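You operate a simulated robot arm through the tools that you are given. There is no shell and no other tool. Be economical: measure what you need, move in short steps, check, and stop when the job is done.

The job below is to be done with a simulated two-armed robot. You get a single attempt, and the scene is never put back.

## Task
Clamp the gripped cream board, scrub it clean with soap, and rack it.
Fine: hold the teal clamp paddle down to load and unload the clamp; use the short teal brush and put it back; the board ends on the low steel rack. Set down upright: short teal brush. What is to be rubbed or washed off counts as gone when no trace of it is left.

It is judged by the outcome, as a careful person would: the job done as asked, and still so three seconds after it is handed in. It fails if anything else is knocked over, pushed out of place, dropped, spilled or broken.

## Robot
Two 7-joint arms with two-finger parallel grippers on one trunk, on a base that drives. Base frame: it is fixed to the floor where the robot stands at the start and does not move with it; the origin is under the middle of the robot, x ahead of it, y to its left, z up; the surface under the hand at the start is at about z = 0.85. Units: m, degrees, N and s.
The left shoulder is at the start at [0.06, 0.144, 0.926], the right one opposite. With the tool pointing down near the work surface each hand reaches from about 0.3 to 0.72 m from the robot's upright axis, wherever it stands, measured 20 degrees to its own side. Places, roughly: clamp bed [0.6, 0.1, 0.9]; soap bar [0.4, 0.2, 0.9]; teal clamp paddle [0.7, 0.1, 0.9]; top of the low steel rack [0.8, 0.3, 0.9]. Payload 1.57 kg a hand.
The tool frame of a hand sits at the grasp point between the pads (the TCP): z along the fingers, y along the line on which they close. The tips reach 0.03 m beyond it. Largest opening 0.11 m; finger width 0.024, thickness 0.012; the body of the gripper, 0.048 by 0.112 m, starts 0.078 m behind the TCP.
Orientation is told as [roll, pitch, yaw] about the base's x, y, z axes, in that order, counted from this pose: with the fingers straight down and closing along the base's y, the tool's x points along the base's -x, its y along +y and its z along -z.

## Interface
- The arms move only by the tool send_rows. It takes "left_commands", "right_commands" or both (then of equal length, played together; a hand with none holds still); each is a list of rows, each an object of numbers (a shift or turn left out is 0, a gripper value left out holds the last): "dx", "dy", "dz": the shift along the tool's x, y, z in m; "ax", "ay", "az": the turn, a rotation vector about the tool's x, y, z in degrees; "gripper": the gripper command, from -1 (shut) to 1 (fully open), values between in proportion. In form: [{"dx": .., "dy": .., "dz": .., "ax": .., "ay": .., "az": .., "gripper": ..}, ...]. A call has 1 to 10 rows; each row shifts and turns the commanded pose from where the row before left it, along the tool's axes as they then stand. A row lasts 0.2 s, in which the tool goes at most 0.05 m and 8.6 degrees; a call with a longer step from one row to the next is refused whole, and so is a gripper value outside its range. Where a pose cannot be reached the arm comes as near as it can. A force on the tool above 40 N (or 10 N above the force at the start of the call, whichever is more), or a blocked arm, ends the call early, and 0.2 s more pass. Each finger travels about 0.045 m/s and halts on what it meets, pressing with about 34 N; the grip force reading is that of the motor and also rises with nothing between the fingers. The clock runs only during rows and for 0.2 s after the last one: add rows that do not move to give the fingers time. It gives the time, the measured TCP pose, the force on the tool (base axes), the opening and the grip force at its end, in the units of the frame above (readings bear some noise), with the torque about the TCP (base axes, N m) and any sound that the robot's microphone picked up.
- Cameras (640 x 400 px; columns grow to the right, rows downward): "scene" is now at [0.0279, 0.0411, 1.5256]; the picture's right is [0.58, -0.82, 0.00], its down [-0.68, -0.48, -0.55] and it looks along [0.45, 0.32, -0.84] (base axes); focal length 260 px, centre (320, 200). "left" rides on the left gripper at [0.07, -0.016, -0.141] in its tool frame; the picture's right is [0.23, 0.97, 0.00], its down [-0.86, 0.20, -0.48] and it looks along [-0.47, 0.11, 0.88] (tool axes); focal length 222 px, centre (320, 200). "right" rides on the right gripper at [0.07, 0.016, -0.141] in its tool frame; the picture's right is [-0.23, 0.97, 0.00], its down [-0.86, -0.20, -0.48] and it looks along [-0.47, -0.11, 0.88] (tool axes); focal length 222 px, centre (320, 200). There is no depth. A picture from a camera that has moved, and an enlarged one, comes with that camera's place and axes in the base frame and with its lens.
- snapshot(camera): a new picture of that camera. No time passes.
- lift_body(by): slides the trunk up (or, below 0, down) by that many m; the arms and the scene camera ride with it, the base frame stays. It gives what a move gives, with no picture.
- roll_base(legs): drives the robot by 1 to 6 legs, each [ahead, left, turn to the left] in m, m and degrees, along the robot's own axes; the way and the turn of a leg run together, so that a leg with both is an arc; at most 1.5 m and 180 degrees a leg. The arms and the cameras ride along, it lands a little off, and it stops where it bumps. It gives what a move gives.
- pan_tilt(pan, tilt): turns the head with the scene camera to pan (to the left, within 86 degrees either way) and tilt (down, from -29 to 69), counted from straight ahead of the robot. It gives what a move gives.
- zoom(camera, box): a new picture of the part [left, top, right, bottom] of that camera's present view, enlarged. No time passes.
- sign_off(): hands the job in; it is judged then, once.

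Go step by step. Nothing tells you exact positions but the pictures and the camera data: compare them with the known pose of the tool, close in by small moves and look again before you grip or let go. The budget is 120 turns and 88 pictures, counting those below and the enlarged ones. Unless the task says otherwise, let go and move clear before handing in, and close with one line.

The tools are called after ">>>" as name(argument=value, ...) on one line, values as JSON. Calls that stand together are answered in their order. send_rows: Moves the arms, as the interface text tells. Its arguments: {"type":"object","properties":{"left_commands":{"type":"array","items":{"type":"object","properties":{"dx":{"type":"number"},"dy":{"type":"number"},"dz":{"type":"number"},"ax":{"type":"number"},"ay":{"type":"number"},"az":{"type":"number"},"gripper":{"type":"number"}}}},"right_commands":{"type":"array","items":{"type":"object","properties":{"dx":{"type":"number"},"dy":{"type":"number"},"dz":{"type":"number"},"ax":{"type":"number"},"ay":{"type":"number"},"az":{"type":"number"},"gripper":{"type":"number"}}}}},"required":[]} The other tools are called the same way: lift_body (by) slides the trunk up or down; roll_base (legs) drives the base; pan_tilt (pan, tilt) turns the head that bears the scene camera; snapshot (camera) takes a picture; zoom (camera, box) takes an enlarged picture of a part of a camera's view; sign_off () hands the job in.

At the start:

```text
time_s: 0.0
left_eef_pos: [0.3223, 0.3861, 1.0003]
left_orientation: [0.0, 0.0, 0.1]
left_wrist_force: [0.0, 0.9, 0.0]
left_moment: [0.0, 0.01, 0.0]
left_width: 0.1099
left_grip_force: 0.0
right_eef_pos: [0.4609, 0.0181, 0.9999]
right_orientation: [0.0, 0.0, -0.1]
right_wrist_force: [0.6, 0.1, 0.1]
right_moment: [0.0, 0.01, -0.02]
right_width: 0.1102
right_grip_force: 0.0
trunk travel left (down, up): [-0.525, 0.065]
robot x, y, heading: [0.0001, 0.0013, 0.0]
head pan, tilt: [35.4, 56.8]
```

scene: 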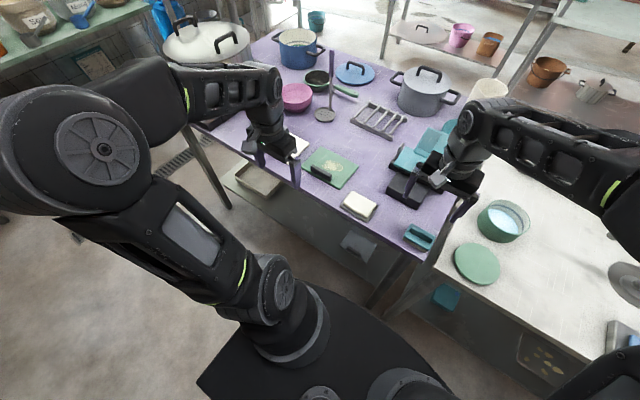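
right: 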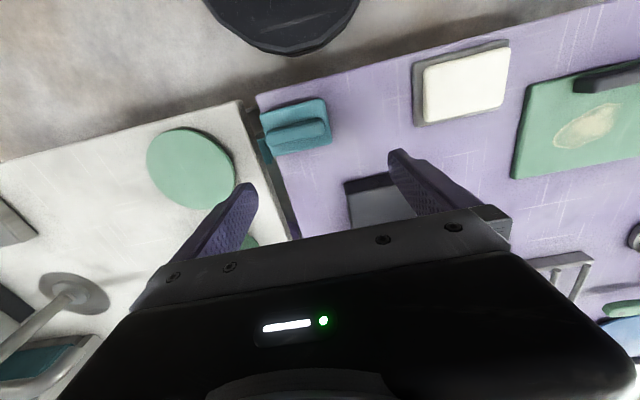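
left: 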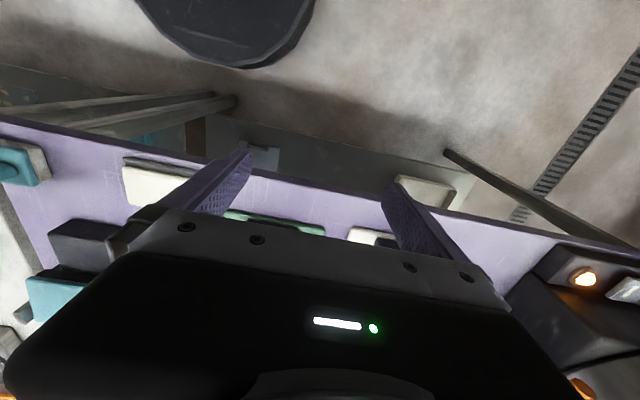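

I see a purple table with a clamp, boards, soap and brush, but the arms hide parts. I'll zoom in to identify things.

>>> zoom(camera="scene", box=[240, 110, 400, 230])

>>> zoom(camera="scene", box=[340, 90, 540, 260])

>>> zoom(camera="right", box=[240, 20, 640, 270])

```text
3.33 times, centred on (320, 170) of scene
camera zoom: at [0.0279, 0.0411, 1.5256], right [0.58, -0.82, 0.0], down [-0.68, -0.48, -0.55], along [0.45, 0.32, -0.84], focal length 866 px, centre (320, 300)
```

zoom: 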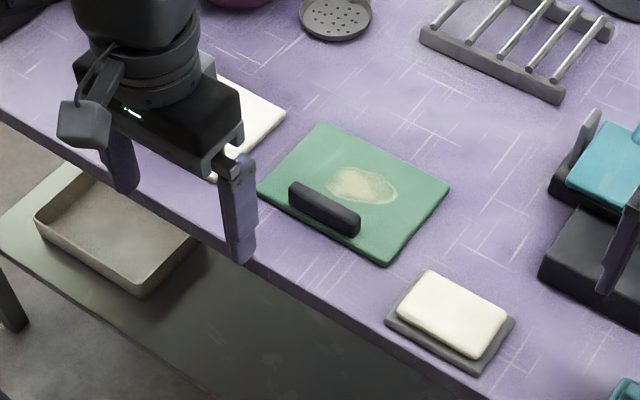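

```text
2.35 times, centred on (440, 175) of scene
camera zoom: at [0.0279, 0.0411, 1.5256], right [0.58, -0.82, 0.0], down [-0.68, -0.48, -0.55], along [0.45, 0.32, -0.84], focal length 612 px, centre (38, 259)
```

zoom: 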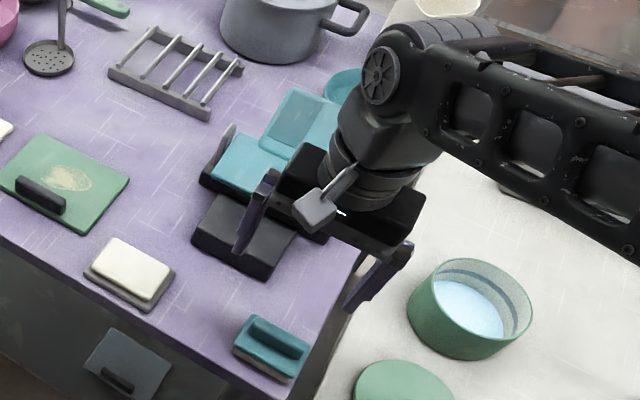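

```text
1.60 times, centred on (440, 145) of right
camera zoom: at [0.3928, 0.0339, 1.1416], right [0.23, 0.97, 0.0], down [0.86, -0.2, 0.48], along [0.47, -0.11, -0.88], focal length 355 px, centre (128, 288)
```

zoom: 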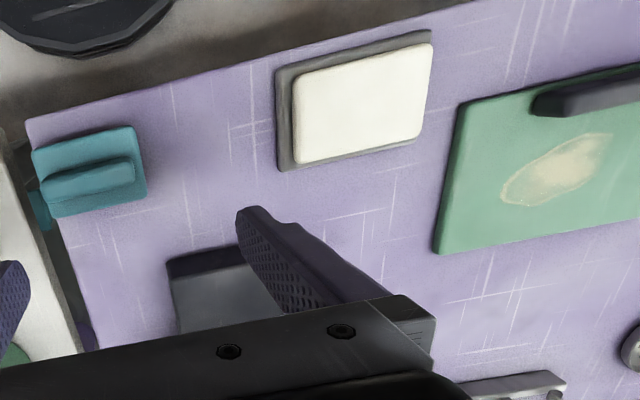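

The left gripper hides what looks like the cream board. I'll move both hands up and aside to see.

>>> send_rows(left_commands=[{"dz": -0.045}, {"dz": -0.045}, {"dz": -0.045}, {"dz": -0.045}, {"dx": 0.03}, {"dx": 0.03}, {"dx": 0.03}], right_commands=[{"dz": -0.045}, {"dz": -0.045}, {"dx": 0.03, "dy": -0.035}, {"dx": 0.03, "dy": -0.035}, {"dx": 0.03, "dy": -0.035}, {"dx": 0.03, "dy": -0.035}, {"dy": -0.04}])

>>> snapshot(camera="scene")

>>> snapshot(camera="left")

```text
time_s: 1.6
left_eef_pos: [0.2381, 0.3876, 1.1172]
left_orientation: [0.1, 0.0, -0.1]
left_wrist_force: [-1.0, -0.8, -0.7]
left_moment: [0.06, 0.01, 0.01]
left_width: 0.1098
left_grip_force: 0.1
left hand out of reach, approached as far as the arm can: row 3, 4, 6
right_eef_pos: [0.3382, -0.1651, 1.0886]
right_orientation: [0.1, 0.0, -0.1]
right_wrist_force: [-0.6, -0.2, -0.1]
right_moment: [0.08, -0.01, -0.01]
right_width: 0.1099
right_grip_force: 0.0
trunk travel left (down, up): [-0.525, 0.065]
robot x, y, heading: [0.0029, 0.0011, -0.3]
head pan, tilt: [35.4, 56.8]
```

```text
81 pictures are left
camera scene: at [0.0275, 0.0386, 1.5257], right [0.58, -0.82, 0.0], down [-0.68, -0.48, -0.55], along [0.45, 0.32, -0.84], focal length 260 px, centre (320, 200)
```

scene: 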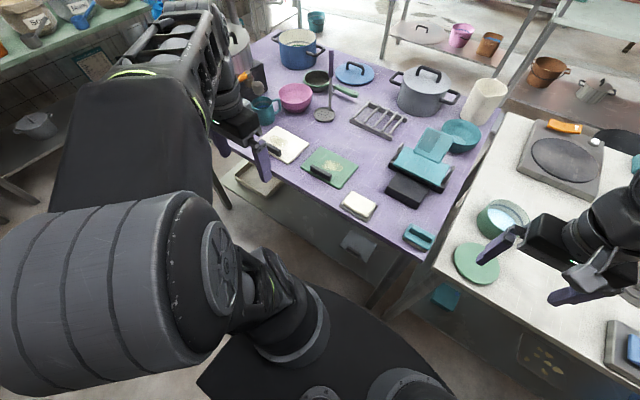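

```text
80 pictures are left
camera left: at [0.167, 0.3714, 1.2583], right [-0.23, 0.97, 0.0], down [0.86, 0.2, 0.48], along [0.47, 0.11, -0.88], focal length 222 px, centre (320, 200)
```

left: 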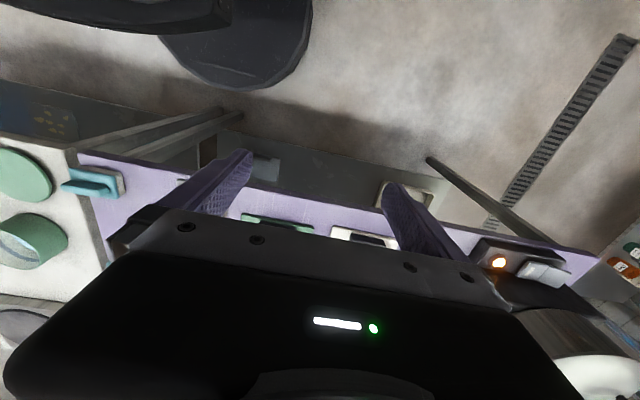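

>>> zoom(camera="scene", box=[250, 90, 410, 190])

>>> zoom(camera="scene", box=[330, 100, 490, 260])

```text
4.00 times, centred on (330, 140) of scene
camera zoom: at [0.0275, 0.0386, 1.5257], right [0.58, -0.82, 0.0], down [-0.68, -0.48, -0.55], along [0.45, 0.32, -0.84], focal length 1040 px, centre (280, 440)
```

zoom: 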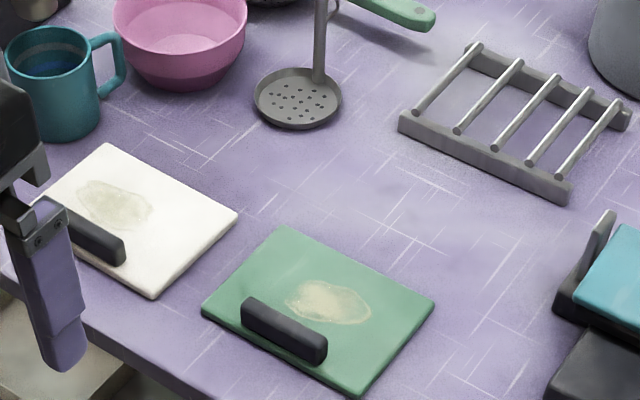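

```text
2.50 times, centred on (410, 180) of scene
camera zoom: at [0.0275, 0.0386, 1.5257], right [0.58, -0.82, 0.0], down [-0.68, -0.48, -0.55], along [0.45, 0.32, -0.84], focal length 650 px, centre (95, 250)
```

zoom: 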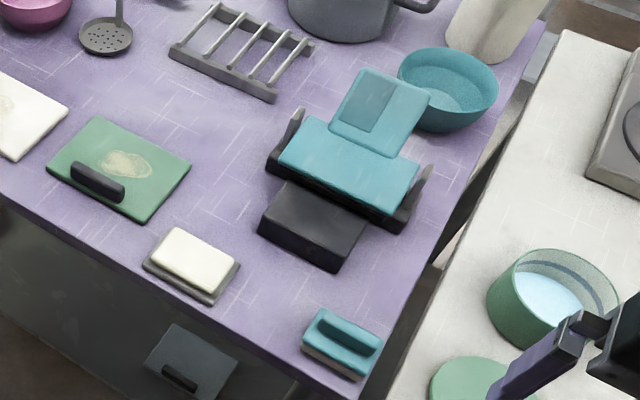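

The cream board (grip on its near edge) is around x 0.44–0.56, y 0.45–0.61. The clamp is at about (0.53–0.7, 0.09), the brush at (0.45, 0) and the soap at (0.43, 0.18). I'll drive 0.10 m ahead so both hands reach everything.

>>> roll_base(legs=[[0.1, 0, 0]])

>>> pan_tilt(pan=20, tilt=58)

>>> snapshot(camera="scene")

>>> zoom(camera="scene", box=[300, 80, 460, 240])

```text
time_s: 2.8
left_eef_pos: [0.342, 0.3891, 1.1157]
left_orientation: [0.0, 0.1, -0.1]
left_wrist_force: [0.6, 0.3, -0.4]
left_moment: [0.0, 0.04, 0.0]
left_width: 0.11
left_grip_force: 0.0
right_eef_pos: [0.4424, -0.1628, 1.0884]
right_orientation: [0.0, 0.1, 0.0]
right_wrist_force: [-0.7, 1.1, -0.7]
right_moment: [0.02, 0.04, -0.02]
right_width: 0.11
right_grip_force: 0.0
trunk travel left (down, up): [-0.525, 0.065]
robot x, y, heading: [0.1052, 0.0018, -0.1]
head pan, tilt: [35.4, 56.8]
```

```text
time_s: 3.5
left_eef_pos: [0.341, 0.389, 1.1165]
left_orientation: [0.0, 0.0, -0.1]
left_wrist_force: [-0.2, 0.0, -0.5]
left_moment: [0.02, 0.0, 0.0]
left_width: 0.1101
left_grip_force: 0.0
right_eef_pos: [0.4424, -0.1625, 1.0884]
right_orientation: [-0.1, 0.0, 0.0]
right_wrist_force: [-0.3, 0.2, -0.7]
right_moment: [0.01, -0.01, 0.03]
right_width: 0.1105
right_grip_force: 0.0
trunk travel left (down, up): [-0.525, 0.065]
robot x, y, heading: [0.1028, -0.0015, 0.1]
head pan, tilt: [20.0, 58.0]
```

```text
77 pictures are left
camera scene: at [0.1384, 0.0238, 1.5241], right [0.34, -0.94, 0.0], down [-0.8, -0.29, -0.53], along [0.5, 0.18, -0.85], focal length 260 px, centre (320, 200)
```

scene: 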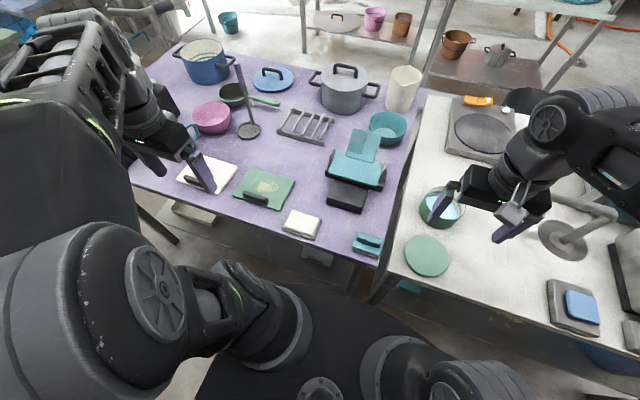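

```text
2.50 times, centred on (380, 160) of scene
camera zoom: at [0.1384, 0.0238, 1.5241], right [0.34, -0.94, 0.0], down [-0.8, -0.29, -0.53], along [0.5, 0.18, -0.85], focal length 650 px, centre (170, 300)
```

zoom: 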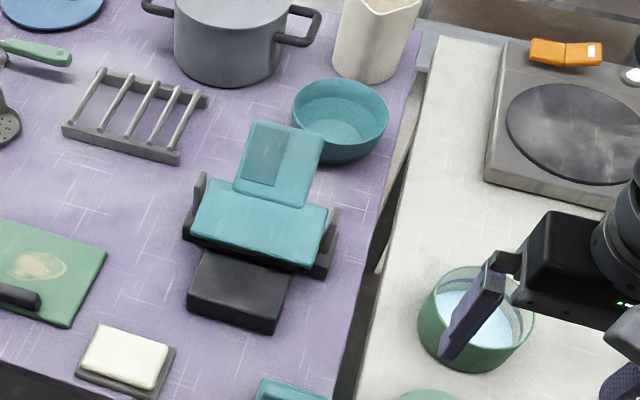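

Now bring the left hand over the cream board's grip, turned to close along x.

>>> send_rows(left_commands=[{"dx": -0.035, "dy": 0.035}, {"dx": -0.035, "dy": 0.035}, {"dx": -0.035, "dy": 0.035}, {"dy": 0.035, "dz": 0.03}, {"az": -8.5, "dz": 0.03}, {"az": -8.5}, {"az": -8.5}, {"az": -8.5}, {"az": -8.5}, {"az": -8.5}])

>>> send_rows(left_commands=[{"az": -8.5}, {"az": -8.5}, {"az": -8.5}, {"az": -8.5}, {"az": -5}])

>>> snapshot(camera="left")

>>> snapshot(camera="scene")

```text
time_s: 5.7
left_eef_pos: [0.4455, 0.5287, 1.0572]
left_orientation: [-0.1, 0.0, 51.0]
left_wrist_force: [0.3, -0.3, 0.4]
left_moment: [-0.01, 0.0, 0.01]
left_width: 0.1102
left_grip_force: 0.0
right_eef_pos: [0.4402, -0.162, 1.0879]
right_orientation: [0.0, 0.1, 0.0]
right_wrist_force: [-1.5, 0.3, 0.4]
right_moment: [-0.01, 0.01, 0.02]
right_width: 0.1099
right_grip_force: 0.0
trunk travel left (down, up): [-0.525, 0.065]
robot x, y, heading: [0.101, -0.0002, 0.1]
head pan, tilt: [20.0, 58.0]
```

```text
time_s: 6.9
left_eef_pos: [0.4461, 0.5279, 1.0579]
left_orientation: [0.1, -0.1, 89.9]
left_wrist_force: [0.5, 0.9, 0.3]
left_moment: [0.01, 0.02, 0.01]
left_width: 0.11
left_grip_force: 0.0
right_eef_pos: [0.4415, -0.1623, 1.0888]
right_orientation: [0.1, 0.0, 0.0]
right_wrist_force: [-0.4, 0.3, -0.4]
right_moment: [0.01, -0.03, -0.01]
right_width: 0.11
right_grip_force: 0.1
trunk travel left (down, up): [-0.525, 0.065]
robot x, y, heading: [0.1029, 0.0023, -0.1]
head pan, tilt: [20.0, 58.0]
```

```text
75 pictures are left
camera left: at [0.4618, 0.4594, 1.1979], right [-0.97, -0.23, 0.0], down [-0.2, 0.85, 0.48], along [-0.11, 0.47, -0.88], focal length 222 px, centre (320, 200)
```

left: 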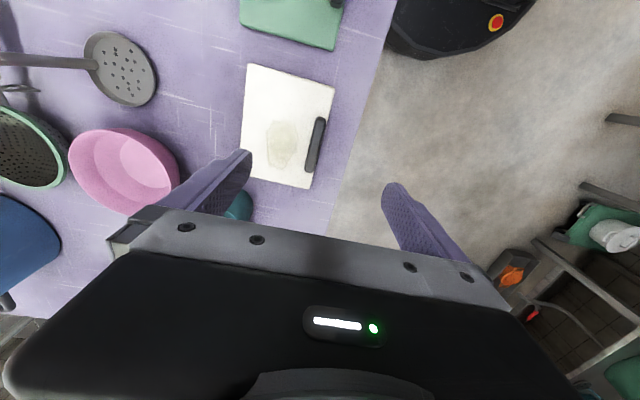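

```text
74 pictures are left
camera scene: at [0.1383, 0.0238, 1.5241], right [0.34, -0.94, 0.0], down [-0.8, -0.29, -0.53], along [0.5, 0.18, -0.85], focal length 260 px, centre (320, 200)
```

scene: 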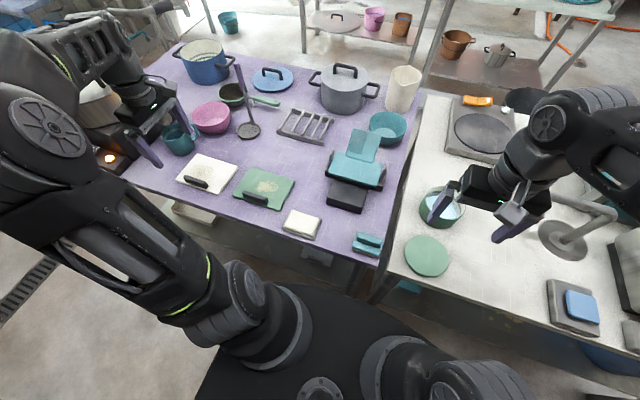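

The grip is centred near (0.450, 0.543). I'll line up, half-close and descend to look closer.

>>> send_rows(left_commands=[{"dx": -0.015, "dy": -0.004, "gripper": 0.0}, {"dz": 0.04}, {"dz": 0.04}, {"dz": 0.03}, {}])

>>> snapshot(camera="left")

>>> zoom(camera="scene", box=[120, 90, 280, 230])

```text
time_s: 8.1
left_eef_pos: [0.4491, 0.5434, 0.9462]
left_orientation: [0.0, 0.1, 90.0]
left_wrist_force: [0.1, 0.7, -0.2]
left_moment: [-0.01, 0.02, 0.02]
left_width: 0.055
left_grip_force: 0.1
right_eef_pos: [0.4407, -0.1618, 1.0881]
right_orientation: [-0.1, 0.0, -0.1]
right_wrist_force: [-0.3, -0.4, 0.5]
right_moment: [0.0, 0.02, 0.02]
right_width: 0.1101
right_grip_force: 0.0
trunk travel left (down, up): [-0.525, 0.065]
robot x, y, heading: [0.1043, 0.0002, 0.1]
head pan, tilt: [20.0, 58.0]
```

```text
73 pictures are left
camera left: at [0.4646, 0.4751, 1.0874], right [-0.97, -0.23, 0.0], down [-0.2, 0.86, 0.48], along [-0.11, 0.47, -0.88], focal length 222 px, centre (320, 200)
```

left: 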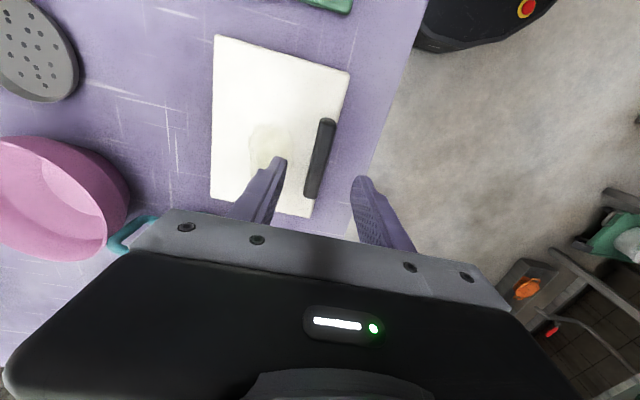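

```text
2.86 times, centred on (200, 160) of scene
camera zoom: at [0.1382, 0.0238, 1.5241], right [0.34, -0.94, 0.0], down [-0.8, -0.29, -0.53], along [0.5, 0.18, -0.85], focal length 743 px, centre (663, 314)
```

zoom: 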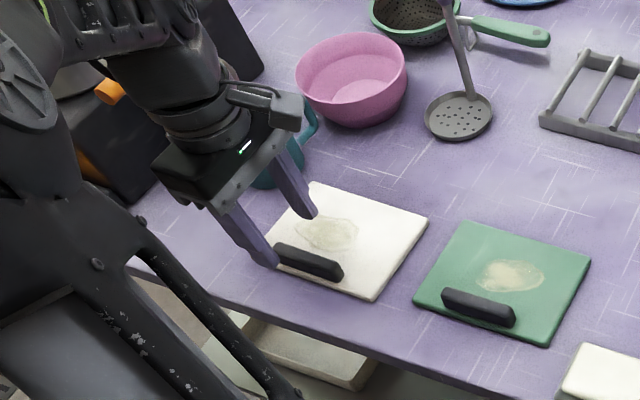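

Grip sits between the fingers; descending until tips nearly touch the board.

>>> send_rows(left_commands=[{"dz": 0.025, "dy": -0.001}, {"dz": 0.018}, {}])

>>> snapshot(camera="left")

>>> zoom(camera="scene", box=[140, 120, 260, 220])

```text
time_s: 8.9
left_eef_pos: [0.4533, 0.5444, 0.9037]
left_orientation: [-0.1, -0.1, 90.1]
left_wrist_force: [-0.1, 0.7, 0.3]
left_moment: [-0.01, 0.01, 0.0]
left_width: 0.0551
left_grip_force: 0.2
right_eef_pos: [0.442, -0.1623, 1.0875]
right_orientation: [0.0, 0.0, 0.1]
right_wrist_force: [0.3, -0.2, 0.3]
right_moment: [-0.06, -0.02, 0.03]
right_width: 0.1099
right_grip_force: 0.0
trunk travel left (down, up): [-0.525, 0.065]
robot x, y, heading: [0.1026, -0.0024, -0.2]
head pan, tilt: [20.0, 58.0]
```

```text
71 pictures are left
camera left: at [0.4678, 0.4755, 1.0443], right [-0.97, -0.23, 0.0], down [-0.2, 0.86, 0.48], along [-0.11, 0.47, -0.88], focal length 222 px, centre (320, 200)
```

left: 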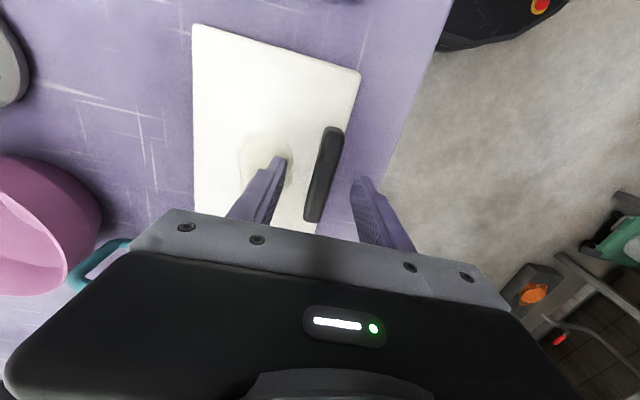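

```text
4.00 times, centred on (200, 170) of scene
camera zoom: at [0.1383, 0.0238, 1.5241], right [0.34, -0.94, 0.0], down [-0.8, -0.29, -0.53], along [0.5, 0.18, -0.85], focal length 1040 px, centre (800, 320)
```

zoom: 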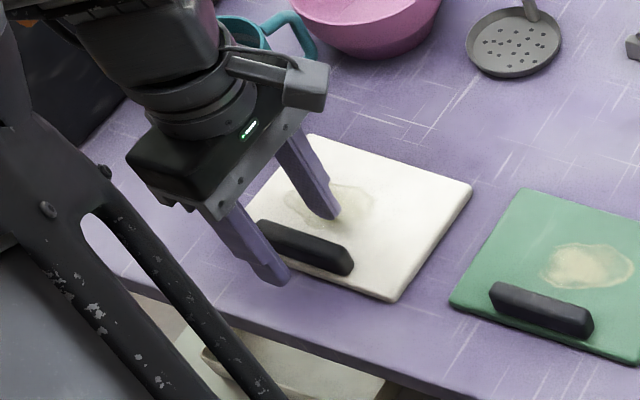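

Straddled well. A touch lower, then close.

>>> send_rows(left_commands=[{"dz": 0.006, "dx": 0.002}, {"gripper": -1}, {}, {}, {}, {}])

>>> snapshot(camera="left")

```text
time_s: 10.3
left_eef_pos: [0.453, 0.5419, 0.8979]
left_orientation: [-0.1, 0.0, 89.9]
left_wrist_force: [0.2, -0.2, -0.7]
left_moment: [-0.07, 0.03, -0.05]
left_width: 0.0158
left_grip_force: 31.3
right_eef_pos: [0.4428, -0.1626, 1.0885]
right_orientation: [0.0, 0.0, 0.0]
right_wrist_force: [0.7, 0.3, 0.0]
right_moment: [0.02, 0.0, 0.0]
right_width: 0.1099
right_grip_force: 0.0
trunk travel left (down, up): [-0.525, 0.065]
robot x, y, heading: [0.1019, -0.0002, 0.1]
head pan, tilt: [20.0, 58.0]
```

```text
69 pictures are left
camera left: at [0.4678, 0.4738, 1.0387], right [-0.97, -0.23, 0.0], down [-0.2, 0.86, 0.48], along [-0.11, 0.47, -0.88], focal length 222 px, centre (320, 200)
```

left: 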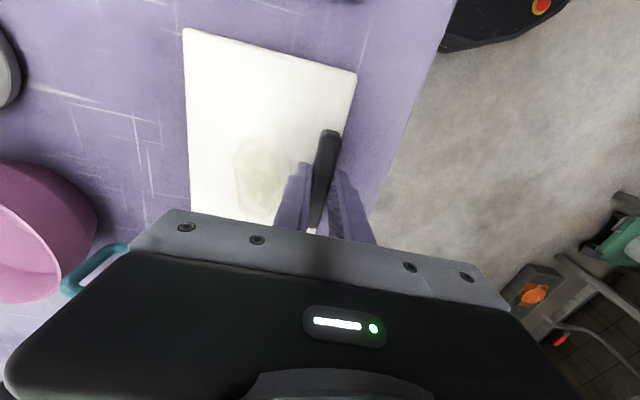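

The board is held. I'll lift it clear and bring the right hand (closed) over the clamp to look at it.

>>> send_rows(left_commands=[{"dz": -0.02}, {"dz": -0.04}, {"dz": -0.04}, {"dz": -0.03}, {}], right_commands=[{"dx": -0.03, "dy": 0.04, "gripper": -1}, {"dx": -0.03, "dy": 0.04}, {"dx": -0.03, "dy": 0.04}, {"dx": -0.03, "dy": 0.04}, {"dx": -0.03, "dy": 0.04}])

>>> snapshot(camera="right")

>>> snapshot(camera="scene")

```text
time_s: 11.5
left_eef_pos: [0.4499, 0.5418, 1.0264]
left_orientation: [0.0, 0.0, 90.0]
left_wrist_force: [1.2, 0.0, -2.4]
left_moment: [-0.03, 0.09, -0.02]
left_width: 0.0151
left_grip_force: 30.9
right_eef_pos: [0.5837, 0.0267, 1.089]
right_orientation: [0.0, -0.1, 0.0]
right_wrist_force: [-0.3, -0.2, 0.1]
right_moment: [-0.01, -0.04, 0.0]
right_width: 0.004
right_grip_force: 0.2
right hand out of reach, approached as far as the arm can: row 5
trunk travel left (down, up): [-0.525, 0.065]
robot x, y, heading: [0.1032, 0.002, -0.4]
head pan, tilt: [20.0, 58.0]
```

```text
68 pictures are left
camera right: at [0.5149, 0.0446, 1.2313], right [0.23, 0.97, 0.0], down [0.85, -0.2, 0.48], along [0.47, -0.11, -0.88], focal length 222 px, centre (320, 200)
```

right: 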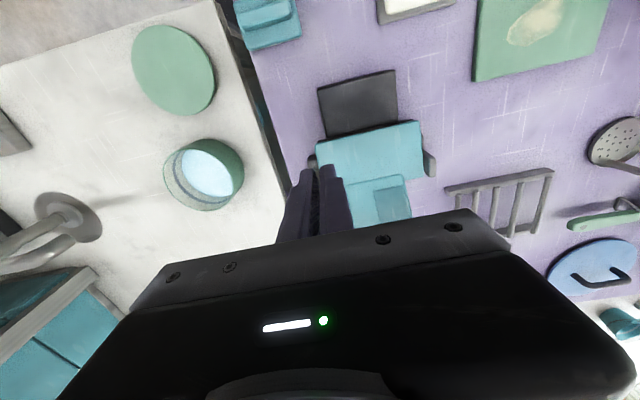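

```text
67 pictures are left
camera scene: at [0.1382, 0.0251, 1.5241], right [0.34, -0.94, 0.0], down [-0.8, -0.29, -0.53], along [0.5, 0.18, -0.85], focal length 260 px, centre (320, 200)
```

scene: 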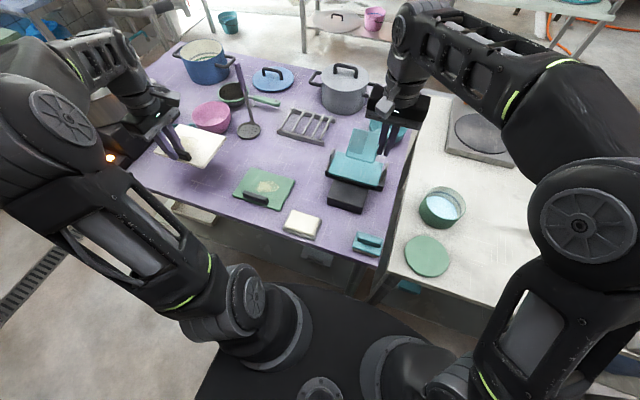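

The paddle looks to be around (0.69, 0.10, 0.96). I'll lower and advance the closed right hand to just above it.

>>> send_rows(right_commands=[{"dz": 0.03}, {"dz": 0.02}, {"dx": -0.035, "dy": 0.02}, {"dx": -0.035, "dy": 0.02}, {"dx": -0.03, "dy": 0.02}, {}])

>>> snapshot(camera="right")

>>> zoom(camera="scene", box=[280, 60, 460, 230])

```text
time_s: 12.9
left_eef_pos: [0.4511, 0.5406, 1.0267]
left_orientation: [-0.1, 0.0, 90.0]
left_wrist_force: [0.5, 0.7, -1.4]
left_moment: [-0.01, 0.12, -0.05]
left_width: 0.0152
left_grip_force: 31.2
right_eef_pos: [0.6468, 0.0621, 1.0395]
right_orientation: [0.1, 0.0, 0.1]
right_wrist_force: [-0.1, -1.5, -0.2]
right_moment: [-0.02, 0.01, 0.02]
right_width: 0.0001
right_grip_force: 21.6
right hand out of reach, approached as far as the arm can: row 4, 5
trunk travel left (down, up): [-0.525, 0.065]
robot x, y, heading: [0.1059, -0.0018, 0.3]
head pan, tilt: [20.0, 58.0]
```

```text
66 pictures are left
camera right: at [0.5776, 0.0794, 1.1811], right [0.23, 0.97, 0.0], down [0.85, -0.2, 0.48], along [0.47, -0.11, -0.88], focal length 222 px, centre (320, 200)
```

right: 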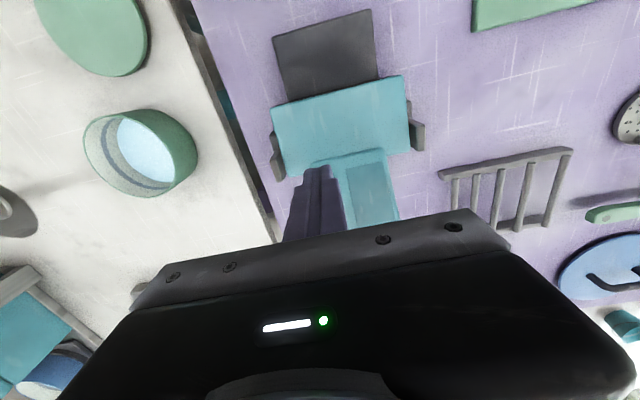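

```text
2.35 times, centred on (370, 145) of scene
camera zoom: at [0.1384, 0.0241, 1.5241], right [0.34, -0.94, 0.0], down [-0.8, -0.29, -0.53], along [0.5, 0.18, -0.85], focal length 612 px, centre (202, 329)
```

zoom: 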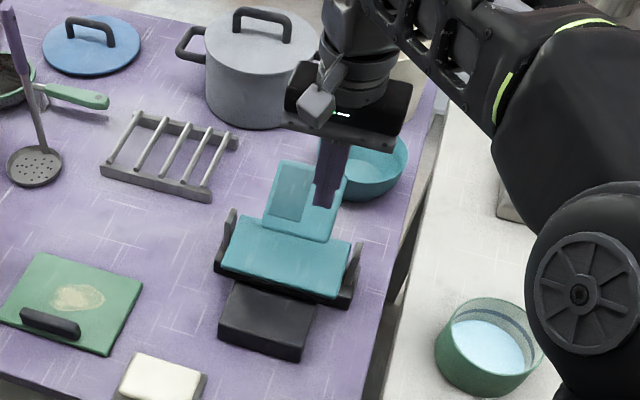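

The arm falls short at this height; raising the trunk will give reach.

>>> lift_body(by=0.06)

>>> send_rows(right_commands=[{"dx": -0.015, "dz": 0.02, "dy": 0.02}, {"dx": -0.03, "dz": 0.02, "dy": 0.01}, {"dx": -0.01, "dz": 0.015}, {}])

>>> snapshot(camera="right")

>>> zoom(camera="scene", box=[280, 60, 460, 230])

```text
time_s: 13.9
left_eef_pos: [0.4522, 0.541, 1.0866]
left_orientation: [0.0, 0.0, 90.1]
left_wrist_force: [-0.3, -0.1, -2.1]
left_moment: [-0.01, 0.11, -0.03]
left_width: 0.0157
left_grip_force: 31.2
right_eef_pos: [0.6458, 0.0632, 1.0994]
right_orientation: [0.0, 0.2, 0.0]
right_wrist_force: [0.0, -0.1, -1.0]
right_moment: [-0.01, 0.01, -0.01]
right_width: 0.0002
right_grip_force: 21.1
trunk travel left (down, up): [-0.585, 0.005]
robot x, y, heading: [0.1027, 0.0013, -0.0]
head pan, tilt: [20.0, 58.0]
```

```text
time_s: 14.9
left_eef_pos: [0.4508, 0.5405, 1.0866]
left_orientation: [0.0, 0.0, 90.0]
left_wrist_force: [0.1, 1.2, -2.5]
left_moment: [-0.01, 0.06, -0.05]
left_width: 0.0154
left_grip_force: 31.1
right_eef_pos: [0.6713, 0.0821, 1.0641]
right_orientation: [0.0, 0.1, 0.1]
right_wrist_force: [0.2, 1.0, -0.1]
right_moment: [-0.01, 0.02, 0.0]
right_width: 0.0
right_grip_force: 21.1
right hand out of reach, approached as far as the arm can: row 2
trunk travel left (down, up): [-0.585, 0.005]
robot x, y, heading: [0.1001, 0.0032, -0.1]
head pan, tilt: [20.0, 58.0]
```

```text
64 pictures are left
camera right: at [0.6028, 0.0989, 1.2058], right [0.23, 0.97, 0.0], down [0.85, -0.2, 0.48], along [0.47, -0.11, -0.88], focal length 222 px, centre (320, 200)
```

right: 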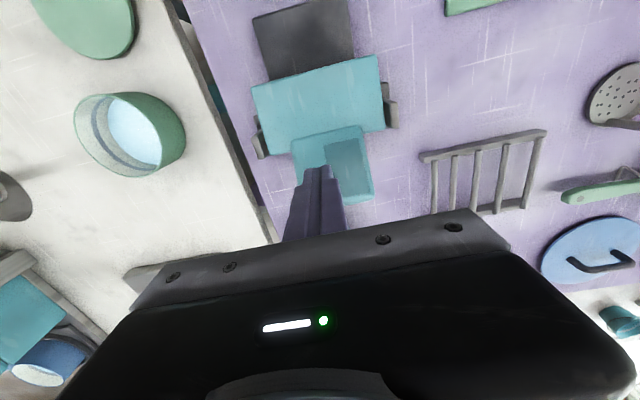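

```text
2.35 times, centred on (370, 145) of scene
camera zoom: at [0.1379, 0.0236, 1.5842], right [0.34, -0.94, 0.0], down [-0.8, -0.29, -0.53], along [0.5, 0.18, -0.85], focal length 612 px, centre (202, 329)
```

zoom: 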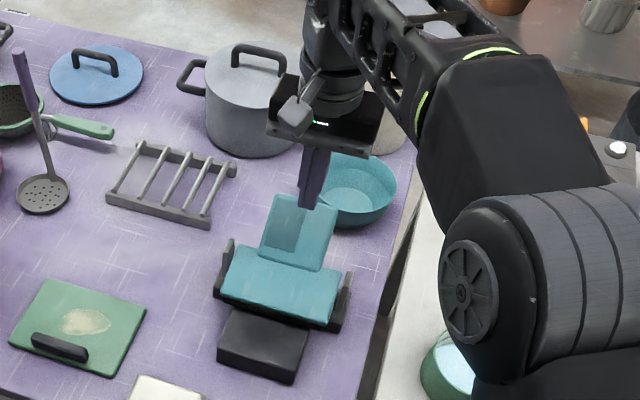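

Paddle runs from about (0.665, z 0.93) up to (0.745, z 0.96), y 0.06–0.134. I'll descend with a slight forward move to just above it.

>>> send_rows(right_commands=[{"dx": -0.015, "dz": 0.02, "dy": 0.008}, {"dx": -0.015, "dz": 0.02, "dy": 0.005}, {"dx": -0.01, "dz": 0.01}, {}])

>>> zoom(camera="scene", box=[310, 80, 430, 200])

```text
time_s: 15.9
left_eef_pos: [0.4513, 0.5415, 1.0869]
left_orientation: [0.1, 0.0, 90.0]
left_wrist_force: [0.2, 0.8, -2.8]
left_moment: [0.01, 0.11, -0.02]
left_width: 0.0154
left_grip_force: 31.8
right_eef_pos: [0.6958, 0.0921, 1.03]
right_orientation: [0.0, -0.3, 0.0]
right_wrist_force: [-0.1, -0.4, -0.8]
right_moment: [0.0, -0.03, -0.03]
right_width: 0.0
right_grip_force: 20.9
right hand out of reach, approached as far as the arm can: row 2, 3
trunk travel left (down, up): [-0.585, 0.005]
robot x, y, heading: [0.1016, -0.0028, -0.1]
head pan, tilt: [20.0, 58.0]
```

```text
3.33 times, centred on (370, 140) of scene
camera zoom: at [0.1385, 0.0241, 1.5841], right [0.34, -0.94, 0.0], down [-0.8, -0.29, -0.53], along [0.5, 0.18, -0.85], focal length 866 px, centre (153, 400)
```

zoom: 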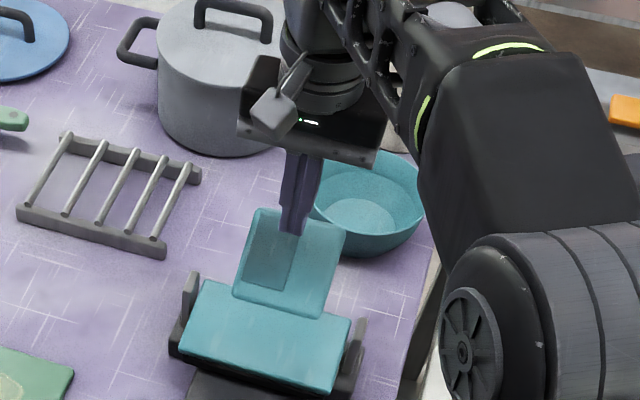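

>>> send_rows(right_commands=[{"dz": 0.02}, {"dx": -0.02, "dz": 0.01}, {}])

>>> snapshot(camera="right")

>>> zoom(camera="scene", box=[310, 80, 430, 200])

```text
time_s: 16.7
left_eef_pos: [0.4515, 0.5405, 1.0864]
left_orientation: [0.0, 0.0, 90.1]
left_wrist_force: [-0.4, -0.2, -2.9]
left_moment: [0.02, 0.12, 0.0]
left_width: 0.0155
left_grip_force: 30.7
right_eef_pos: [0.7047, 0.0917, 1.0061]
right_orientation: [0.0, 0.0, 0.0]
right_wrist_force: [-0.3, 0.6, -0.5]
right_moment: [0.04, -0.01, 0.01]
right_width: 0.0
right_grip_force: 21.4
right hand out of reach, approached as far as the arm can: row 2
trunk travel left (down, up): [-0.585, 0.005]
robot x, y, heading: [0.102, -0.0029, 0.3]
head pan, tilt: [20.0, 58.0]
```

```text
61 pictures are left
camera right: at [0.6375, 0.1093, 1.1471], right [0.23, 0.97, 0.0], down [0.86, -0.2, 0.48], along [0.47, -0.11, -0.88], focal length 222 px, centre (320, 200)
```

right: 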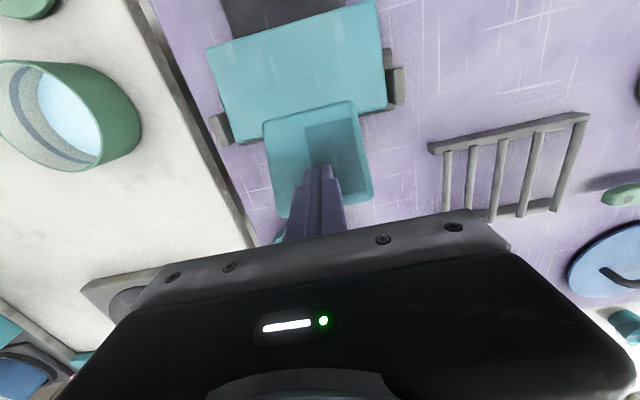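

```text
3.33 times, centred on (370, 140) of scene
camera zoom: at [0.1387, 0.0241, 1.5841], right [0.34, -0.94, 0.0], down [-0.8, -0.29, -0.53], along [0.5, 0.18, -0.85], focal length 866 px, centre (153, 400)
```

zoom: 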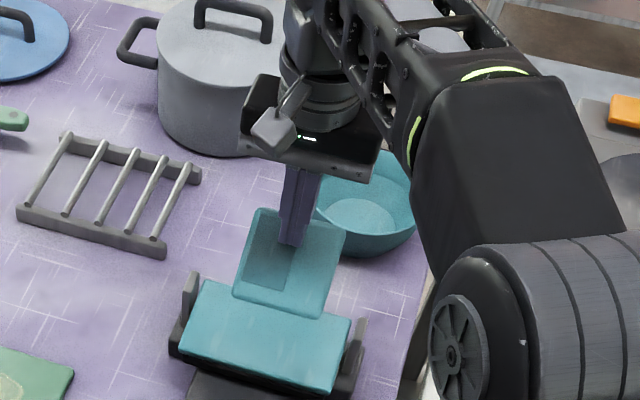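

Fingertips hover over the paddle centre. Pressing down in small steps to see how the clamp opens.

>>> send_rows(right_commands=[{"dz": 0.012}, {"dz": 0.012}, {"dz": 0.01}, {"dz": 0.01}, {}])

>>> zoom(camera="scene", box=[310, 80, 430, 240])

```text
time_s: 17.9
left_eef_pos: [0.4509, 0.5412, 1.0868]
left_orientation: [0.0, 0.0, 89.9]
left_wrist_force: [0.0, 0.8, -2.1]
left_moment: [-0.01, 0.11, 0.02]
left_width: 0.0155
left_grip_force: 30.9
right_eef_pos: [0.7087, 0.0927, 0.9611]
right_orientation: [0.1, -0.3, -0.1]
right_wrist_force: [11.2, 1.7, 13.6]
right_moment: [-0.11, -0.41, 0.09]
right_width: 0.0
right_grip_force: 21.3
trunk travel left (down, up): [-0.585, 0.005]
robot x, y, heading: [0.1063, -0.004, -0.1]
head pan, tilt: [20.0, 58.0]
```

```text
2.50 times, centred on (370, 160) of scene
camera zoom: at [0.1389, 0.0242, 1.5843], right [0.34, -0.94, 0.0], down [-0.8, -0.29, -0.53], along [0.5, 0.18, -0.85], focal length 650 px, centre (195, 300)
```

zoom: 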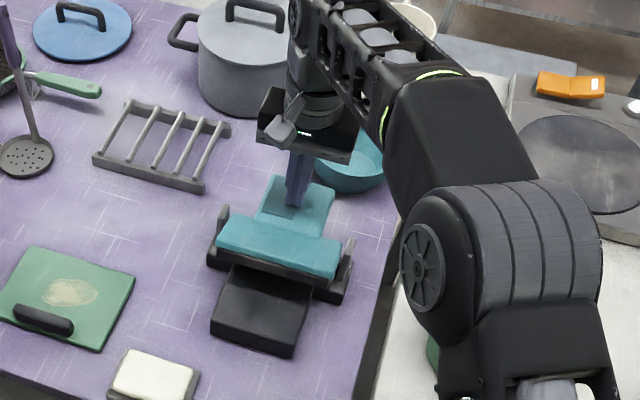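

The jaw is lifting. I'll press a bit further toward the stop.

>>> send_rows(right_commands=[{"dz": 0.01}, {"dz": 0.008}, {}])

>>> zoom(camera="scene", box=[320, 120, 420, 220])

>>> snapshot(camera="right")

```text
time_s: 18.3
left_eef_pos: [0.4495, 0.5416, 1.0871]
left_orientation: [0.0, 0.0, 89.9]
left_wrist_force: [-0.7, -0.1, -2.9]
left_moment: [-0.05, 0.13, 0.01]
left_width: 0.0156
left_grip_force: 31.4
right_eef_pos: [0.7081, 0.0927, 0.9613]
right_orientation: [0.2, -0.6, -0.2]
right_wrist_force: [-7.2, -4.9, 15.3]
right_moment: [-0.23, 0.39, 0.01]
right_width: 0.0
right_grip_force: 21.4
trunk travel left (down, up): [-0.585, 0.005]
robot x, y, heading: [0.1052, -0.0007, -0.2]
head pan, tilt: [20.0, 58.0]
stopped in row 1 (right hand): the force on the tool passed its limit at 45 N (the readings are from after the stop); the commanded pose is now the measured one
```

```text
4.00 times, centred on (370, 170) of scene
camera zoom: at [0.1368, 0.0236, 1.584], right [0.34, -0.94, 0.0], down [-0.8, -0.29, -0.53], along [0.5, 0.18, -0.85], focal length 1040 px, centre (120, 320)
```

zoom: 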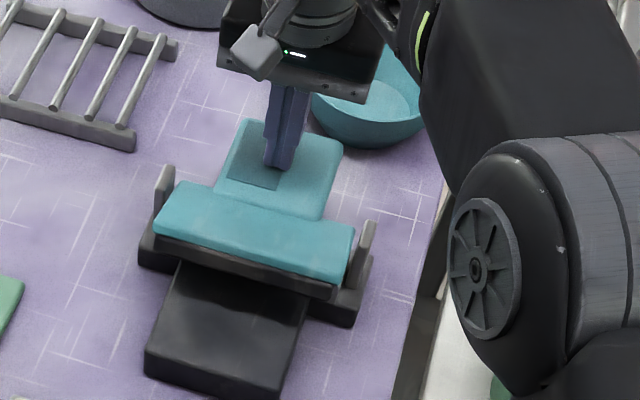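

```text
57 pictures are left
camera right: at [0.6381, 0.1091, 1.1033], right [0.23, 0.97, 0.01], down [0.85, -0.2, 0.49], along [0.47, -0.11, -0.87], focal length 222 px, centre (320, 200)
```

right: 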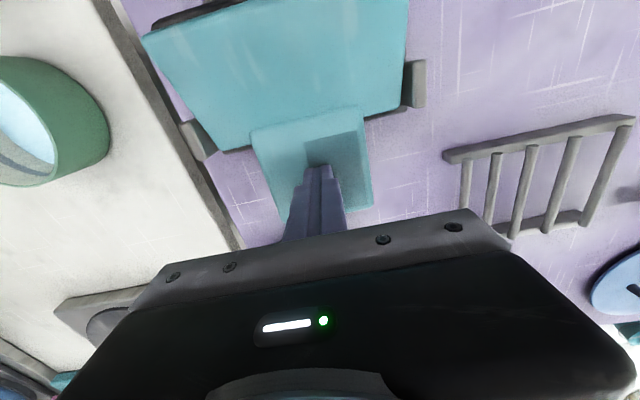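

The paddle is at its stop and the jaw opens, but my right forearm crosses over the bed where the left hand must come. I'll release and press again with the right hand tilted ~40°, so that its wrist and forearm stay to the right.

>>> send_rows(right_commands=[{"dz": -0.02}, {"dz": -0.03}, {"dz": -0.02}, {"ax": -8}, {"ax": -8}, {"ax": -8}, {"ax": -8}, {"ax": -8}, {}])

>>> snapshot(camera="scene")

>>> snapshot(camera="right")

```text
time_s: 20.3
left_eef_pos: [0.4505, 0.5418, 1.0854]
left_orientation: [0.0, 0.0, 90.0]
left_wrist_force: [0.0, -0.2, -1.9]
left_moment: [-0.01, 0.09, -0.01]
left_width: 0.0157
left_grip_force: 31.0
right_eef_pos: [0.7087, 0.0923, 1.0098]
right_orientation: [40.2, -0.5, 0.0]
right_wrist_force: [-0.6, 0.1, 0.1]
right_moment: [-0.03, -0.04, 0.0]
right_width: 0.0001
right_grip_force: 21.0
right hand out of reach, approached as far as the arm can: row 3
trunk travel left (down, up): [-0.585, 0.005]
robot x, y, heading: [0.1019, -0.0028, -0.2]
head pan, tilt: [20.0, 58.0]
```

```text
56 pictures are left
camera scene: at [0.1386, 0.0247, 1.5841], right [0.34, -0.94, 0.0], down [-0.8, -0.29, -0.53], along [0.5, 0.18, -0.85], focal length 260 px, centre (320, 200)
```

scene: 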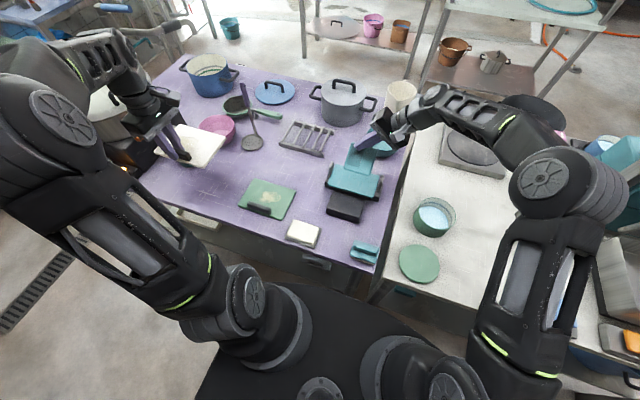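

```text
55 pictures are left
camera right: at [0.6395, 0.0141, 1.1276], right [0.22, 0.74, 0.63], down [0.85, -0.46, 0.24], along [0.47, 0.48, -0.74], focal length 222 px, centre (320, 200)
```

right: 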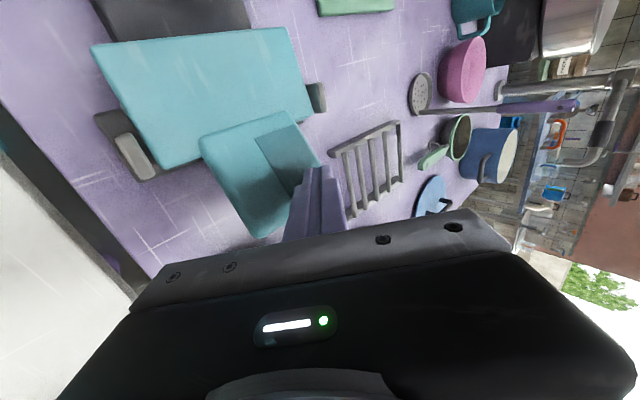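

The arm is now well to the right and the clamp is free. Pressing the paddle straight down.

>>> send_rows(right_commands=[{"dx": -0.008, "dy": -0.0092, "dz": -0.0077}, {"dy": -0.009, "dz": 0.0107}, {"dy": -0.009, "dz": 0.0107}, {"dy": -0.009, "dz": 0.0107}, {"dy": -0.0077, "dz": 0.0092}, {}])

>>> snapshot(camera="right")

```text
time_s: 21.7
left_eef_pos: [0.4519, 0.5406, 1.0877]
left_orientation: [-0.2, 0.1, 89.8]
left_wrist_force: [0.3, -0.3, -2.9]
left_moment: [0.01, 0.1, -0.02]
left_width: 0.0155
left_grip_force: 31.7
right_eef_pos: [0.719, 0.0796, 0.9612]
right_orientation: [40.5, -1.0, -0.3]
right_wrist_force: [11.7, -2.5, 33.0]
right_moment: [0.3, -0.01, -0.11]
right_width: 0.0
right_grip_force: 20.8
trunk travel left (down, up): [-0.585, 0.005]
robot x, y, heading: [0.1012, -0.0015, -0.0]
head pan, tilt: [20.0, 58.0]
```

```text
54 pictures are left
camera right: at [0.648, 0.0009, 1.0783], right [0.22, 0.74, 0.64], down [0.85, -0.47, 0.25], along [0.48, 0.49, -0.73], focal length 222 px, centre (320, 200)
```

right: 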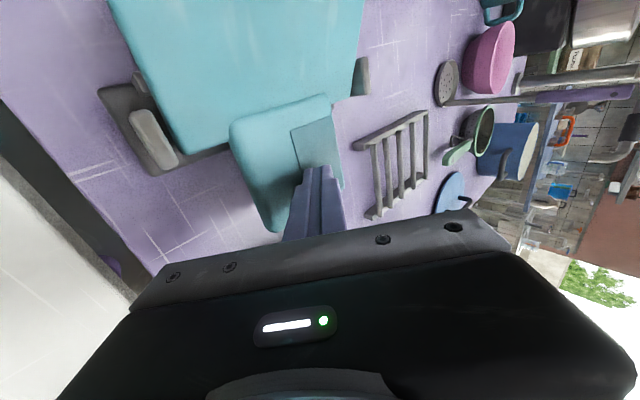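

The clamp is held open. Now carrying the board over to in front of the clamp with the left hand.

>>> send_rows(left_commands=[{"dx": 0.04}, {"dx": 0.045}, {"dx": 0.045}, {"dx": 0.045}, {"dx": 0.045}, {"dx": 0.045}, {"dx": 0.045}, {"dx": 0.045}, {"dx": 0.045}, {"dx": 0.04}])

>>> snapshot(camera="scene")

>>> snapshot(camera="left")

```text
time_s: 23.9
left_eef_pos: [0.4507, 0.0987, 1.0867]
left_orientation: [-0.1, -0.1, 90.0]
left_wrist_force: [-0.5, -0.5, -2.3]
left_moment: [0.0, 0.11, -0.03]
left_width: 0.0154
left_grip_force: 30.6
right_eef_pos: [0.7169, 0.0796, 0.9606]
right_orientation: [40.5, -0.9, -0.2]
right_wrist_force: [7.6, 0.4, 36.9]
right_moment: [0.46, 0.15, -0.09]
right_width: 0.0
right_grip_force: 21.5
trunk travel left (down, up): [-0.585, 0.005]
robot x, y, heading: [0.1023, -0.0004, 0.0]
head pan, tilt: [20.0, 58.0]
```

```text
53 pictures are left
camera scene: at [0.1364, 0.0229, 1.5843], right [0.34, -0.94, 0.0], down [-0.8, -0.29, -0.53], along [0.5, 0.18, -0.85], focal length 260 px, centre (320, 200)
```

scene: 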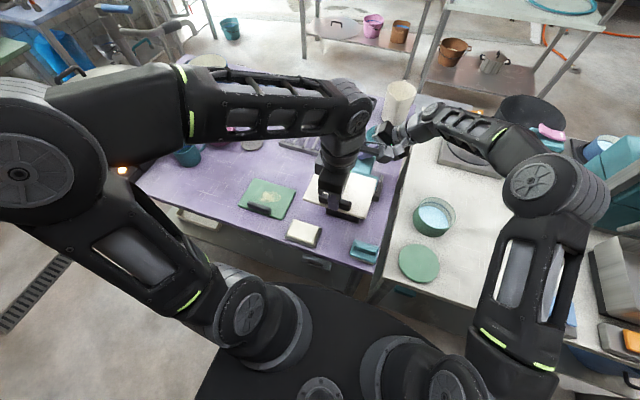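

```text
52 pictures are left
camera left: at [0.4658, 0.0293, 1.2266], right [-0.97, -0.23, 0.0], down [-0.2, 0.85, 0.48], along [-0.11, 0.47, -0.88], focal length 222 px, centre (320, 200)
```

left: 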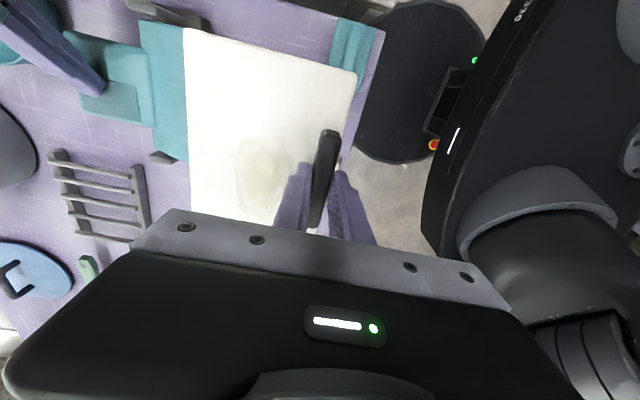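

Aligning y with the bed and lowering in front of the open jaw, above the brush's height first.

>>> send_rows(left_commands=[{"dx": 0.006, "dy": -0.015}, {"dy": -0.015, "dz": 0.03}, {"dz": 0.04}, {"dz": 0.04}, {}])

>>> snapshot(camera="right")

>>> snapshot(camera="left")

```text
time_s: 25.1
left_eef_pos: [0.4759, 0.0955, 0.9768]
left_orientation: [0.1, -0.1, 90.0]
left_wrist_force: [-15.5, -5.2, 5.7]
left_moment: [0.45, -0.43, 0.37]
left_width: 0.0171
left_grip_force: 32.2
right_eef_pos: [0.7172, 0.0794, 0.9615]
right_orientation: [40.4, -1.1, -0.3]
right_wrist_force: [14.2, 4.9, 31.5]
right_moment: [0.5, -0.08, -0.23]
right_width: 0.0001
right_grip_force: 20.9
trunk travel left (down, up): [-0.585, 0.005]
robot x, y, heading: [0.1034, 0.001, -0.2]
head pan, tilt: [20.0, 58.0]
```

```text
51 pictures are left
camera right: at [0.6463, 0.001, 1.0785], right [0.22, 0.74, 0.64], down [0.85, -0.47, 0.25], along [0.48, 0.48, -0.73], focal length 222 px, centre (320, 200)
```

right: 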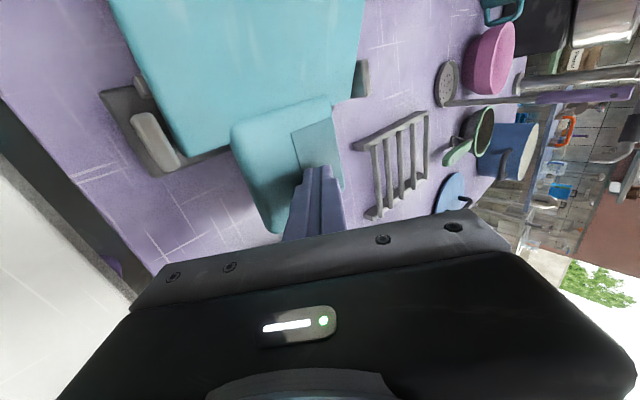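

```text
50 pictures are left
camera left: at [0.492, 0.0265, 1.1181], right [-0.97, -0.23, 0.0], down [-0.2, 0.85, 0.48], along [-0.11, 0.47, -0.88], focal length 222 px, centre (320, 200)
```

left: 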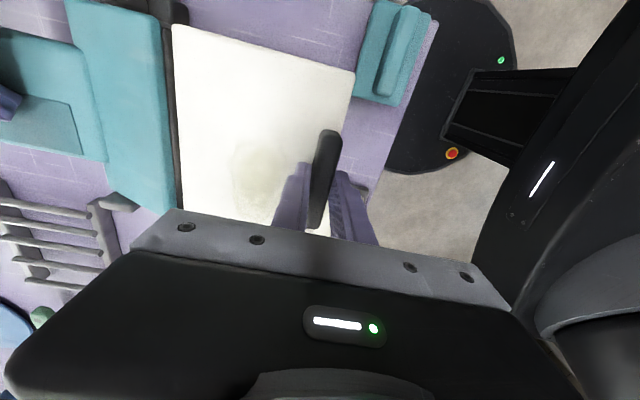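

The board's far edge touched the raised jaw. I'll back straight off and check the grip is unchanged.

>>> send_rows(left_commands=[{"dz": -0.015, "dy": 0.005}, {"dy": 0.02}, {"dy": 0.005}, {}])

>>> snapshot(camera="left")

```text
time_s: 26.1
left_eef_pos: [0.4501, 0.0947, 0.9922]
left_orientation: [-0.1, 0.0, 90.0]
left_wrist_force: [0.2, 0.1, -1.5]
left_moment: [0.0, 0.1, 0.01]
left_width: 0.0156
left_grip_force: 30.9
right_eef_pos: [0.7165, 0.0798, 0.9619]
right_orientation: [40.5, -0.9, -0.2]
right_wrist_force: [3.8, -1.1, 37.6]
right_moment: [0.41, 0.28, -0.04]
right_width: 0.0
right_grip_force: 21.1
trunk travel left (down, up): [-0.585, 0.005]
robot x, y, heading: [0.0993, -0.0015, 0.1]
head pan, tilt: [20.0, 58.0]
```

```text
49 pictures are left
camera left: at [0.4646, 0.0254, 1.1334], right [-0.97, -0.23, 0.0], down [-0.2, 0.85, 0.48], along [-0.11, 0.47, -0.88], focal length 222 px, centre (320, 200)
```

left: 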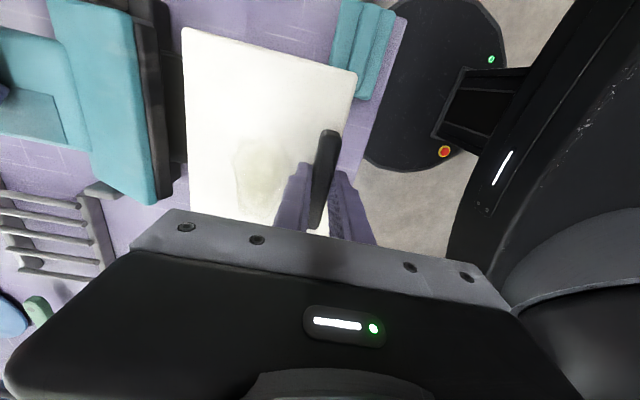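

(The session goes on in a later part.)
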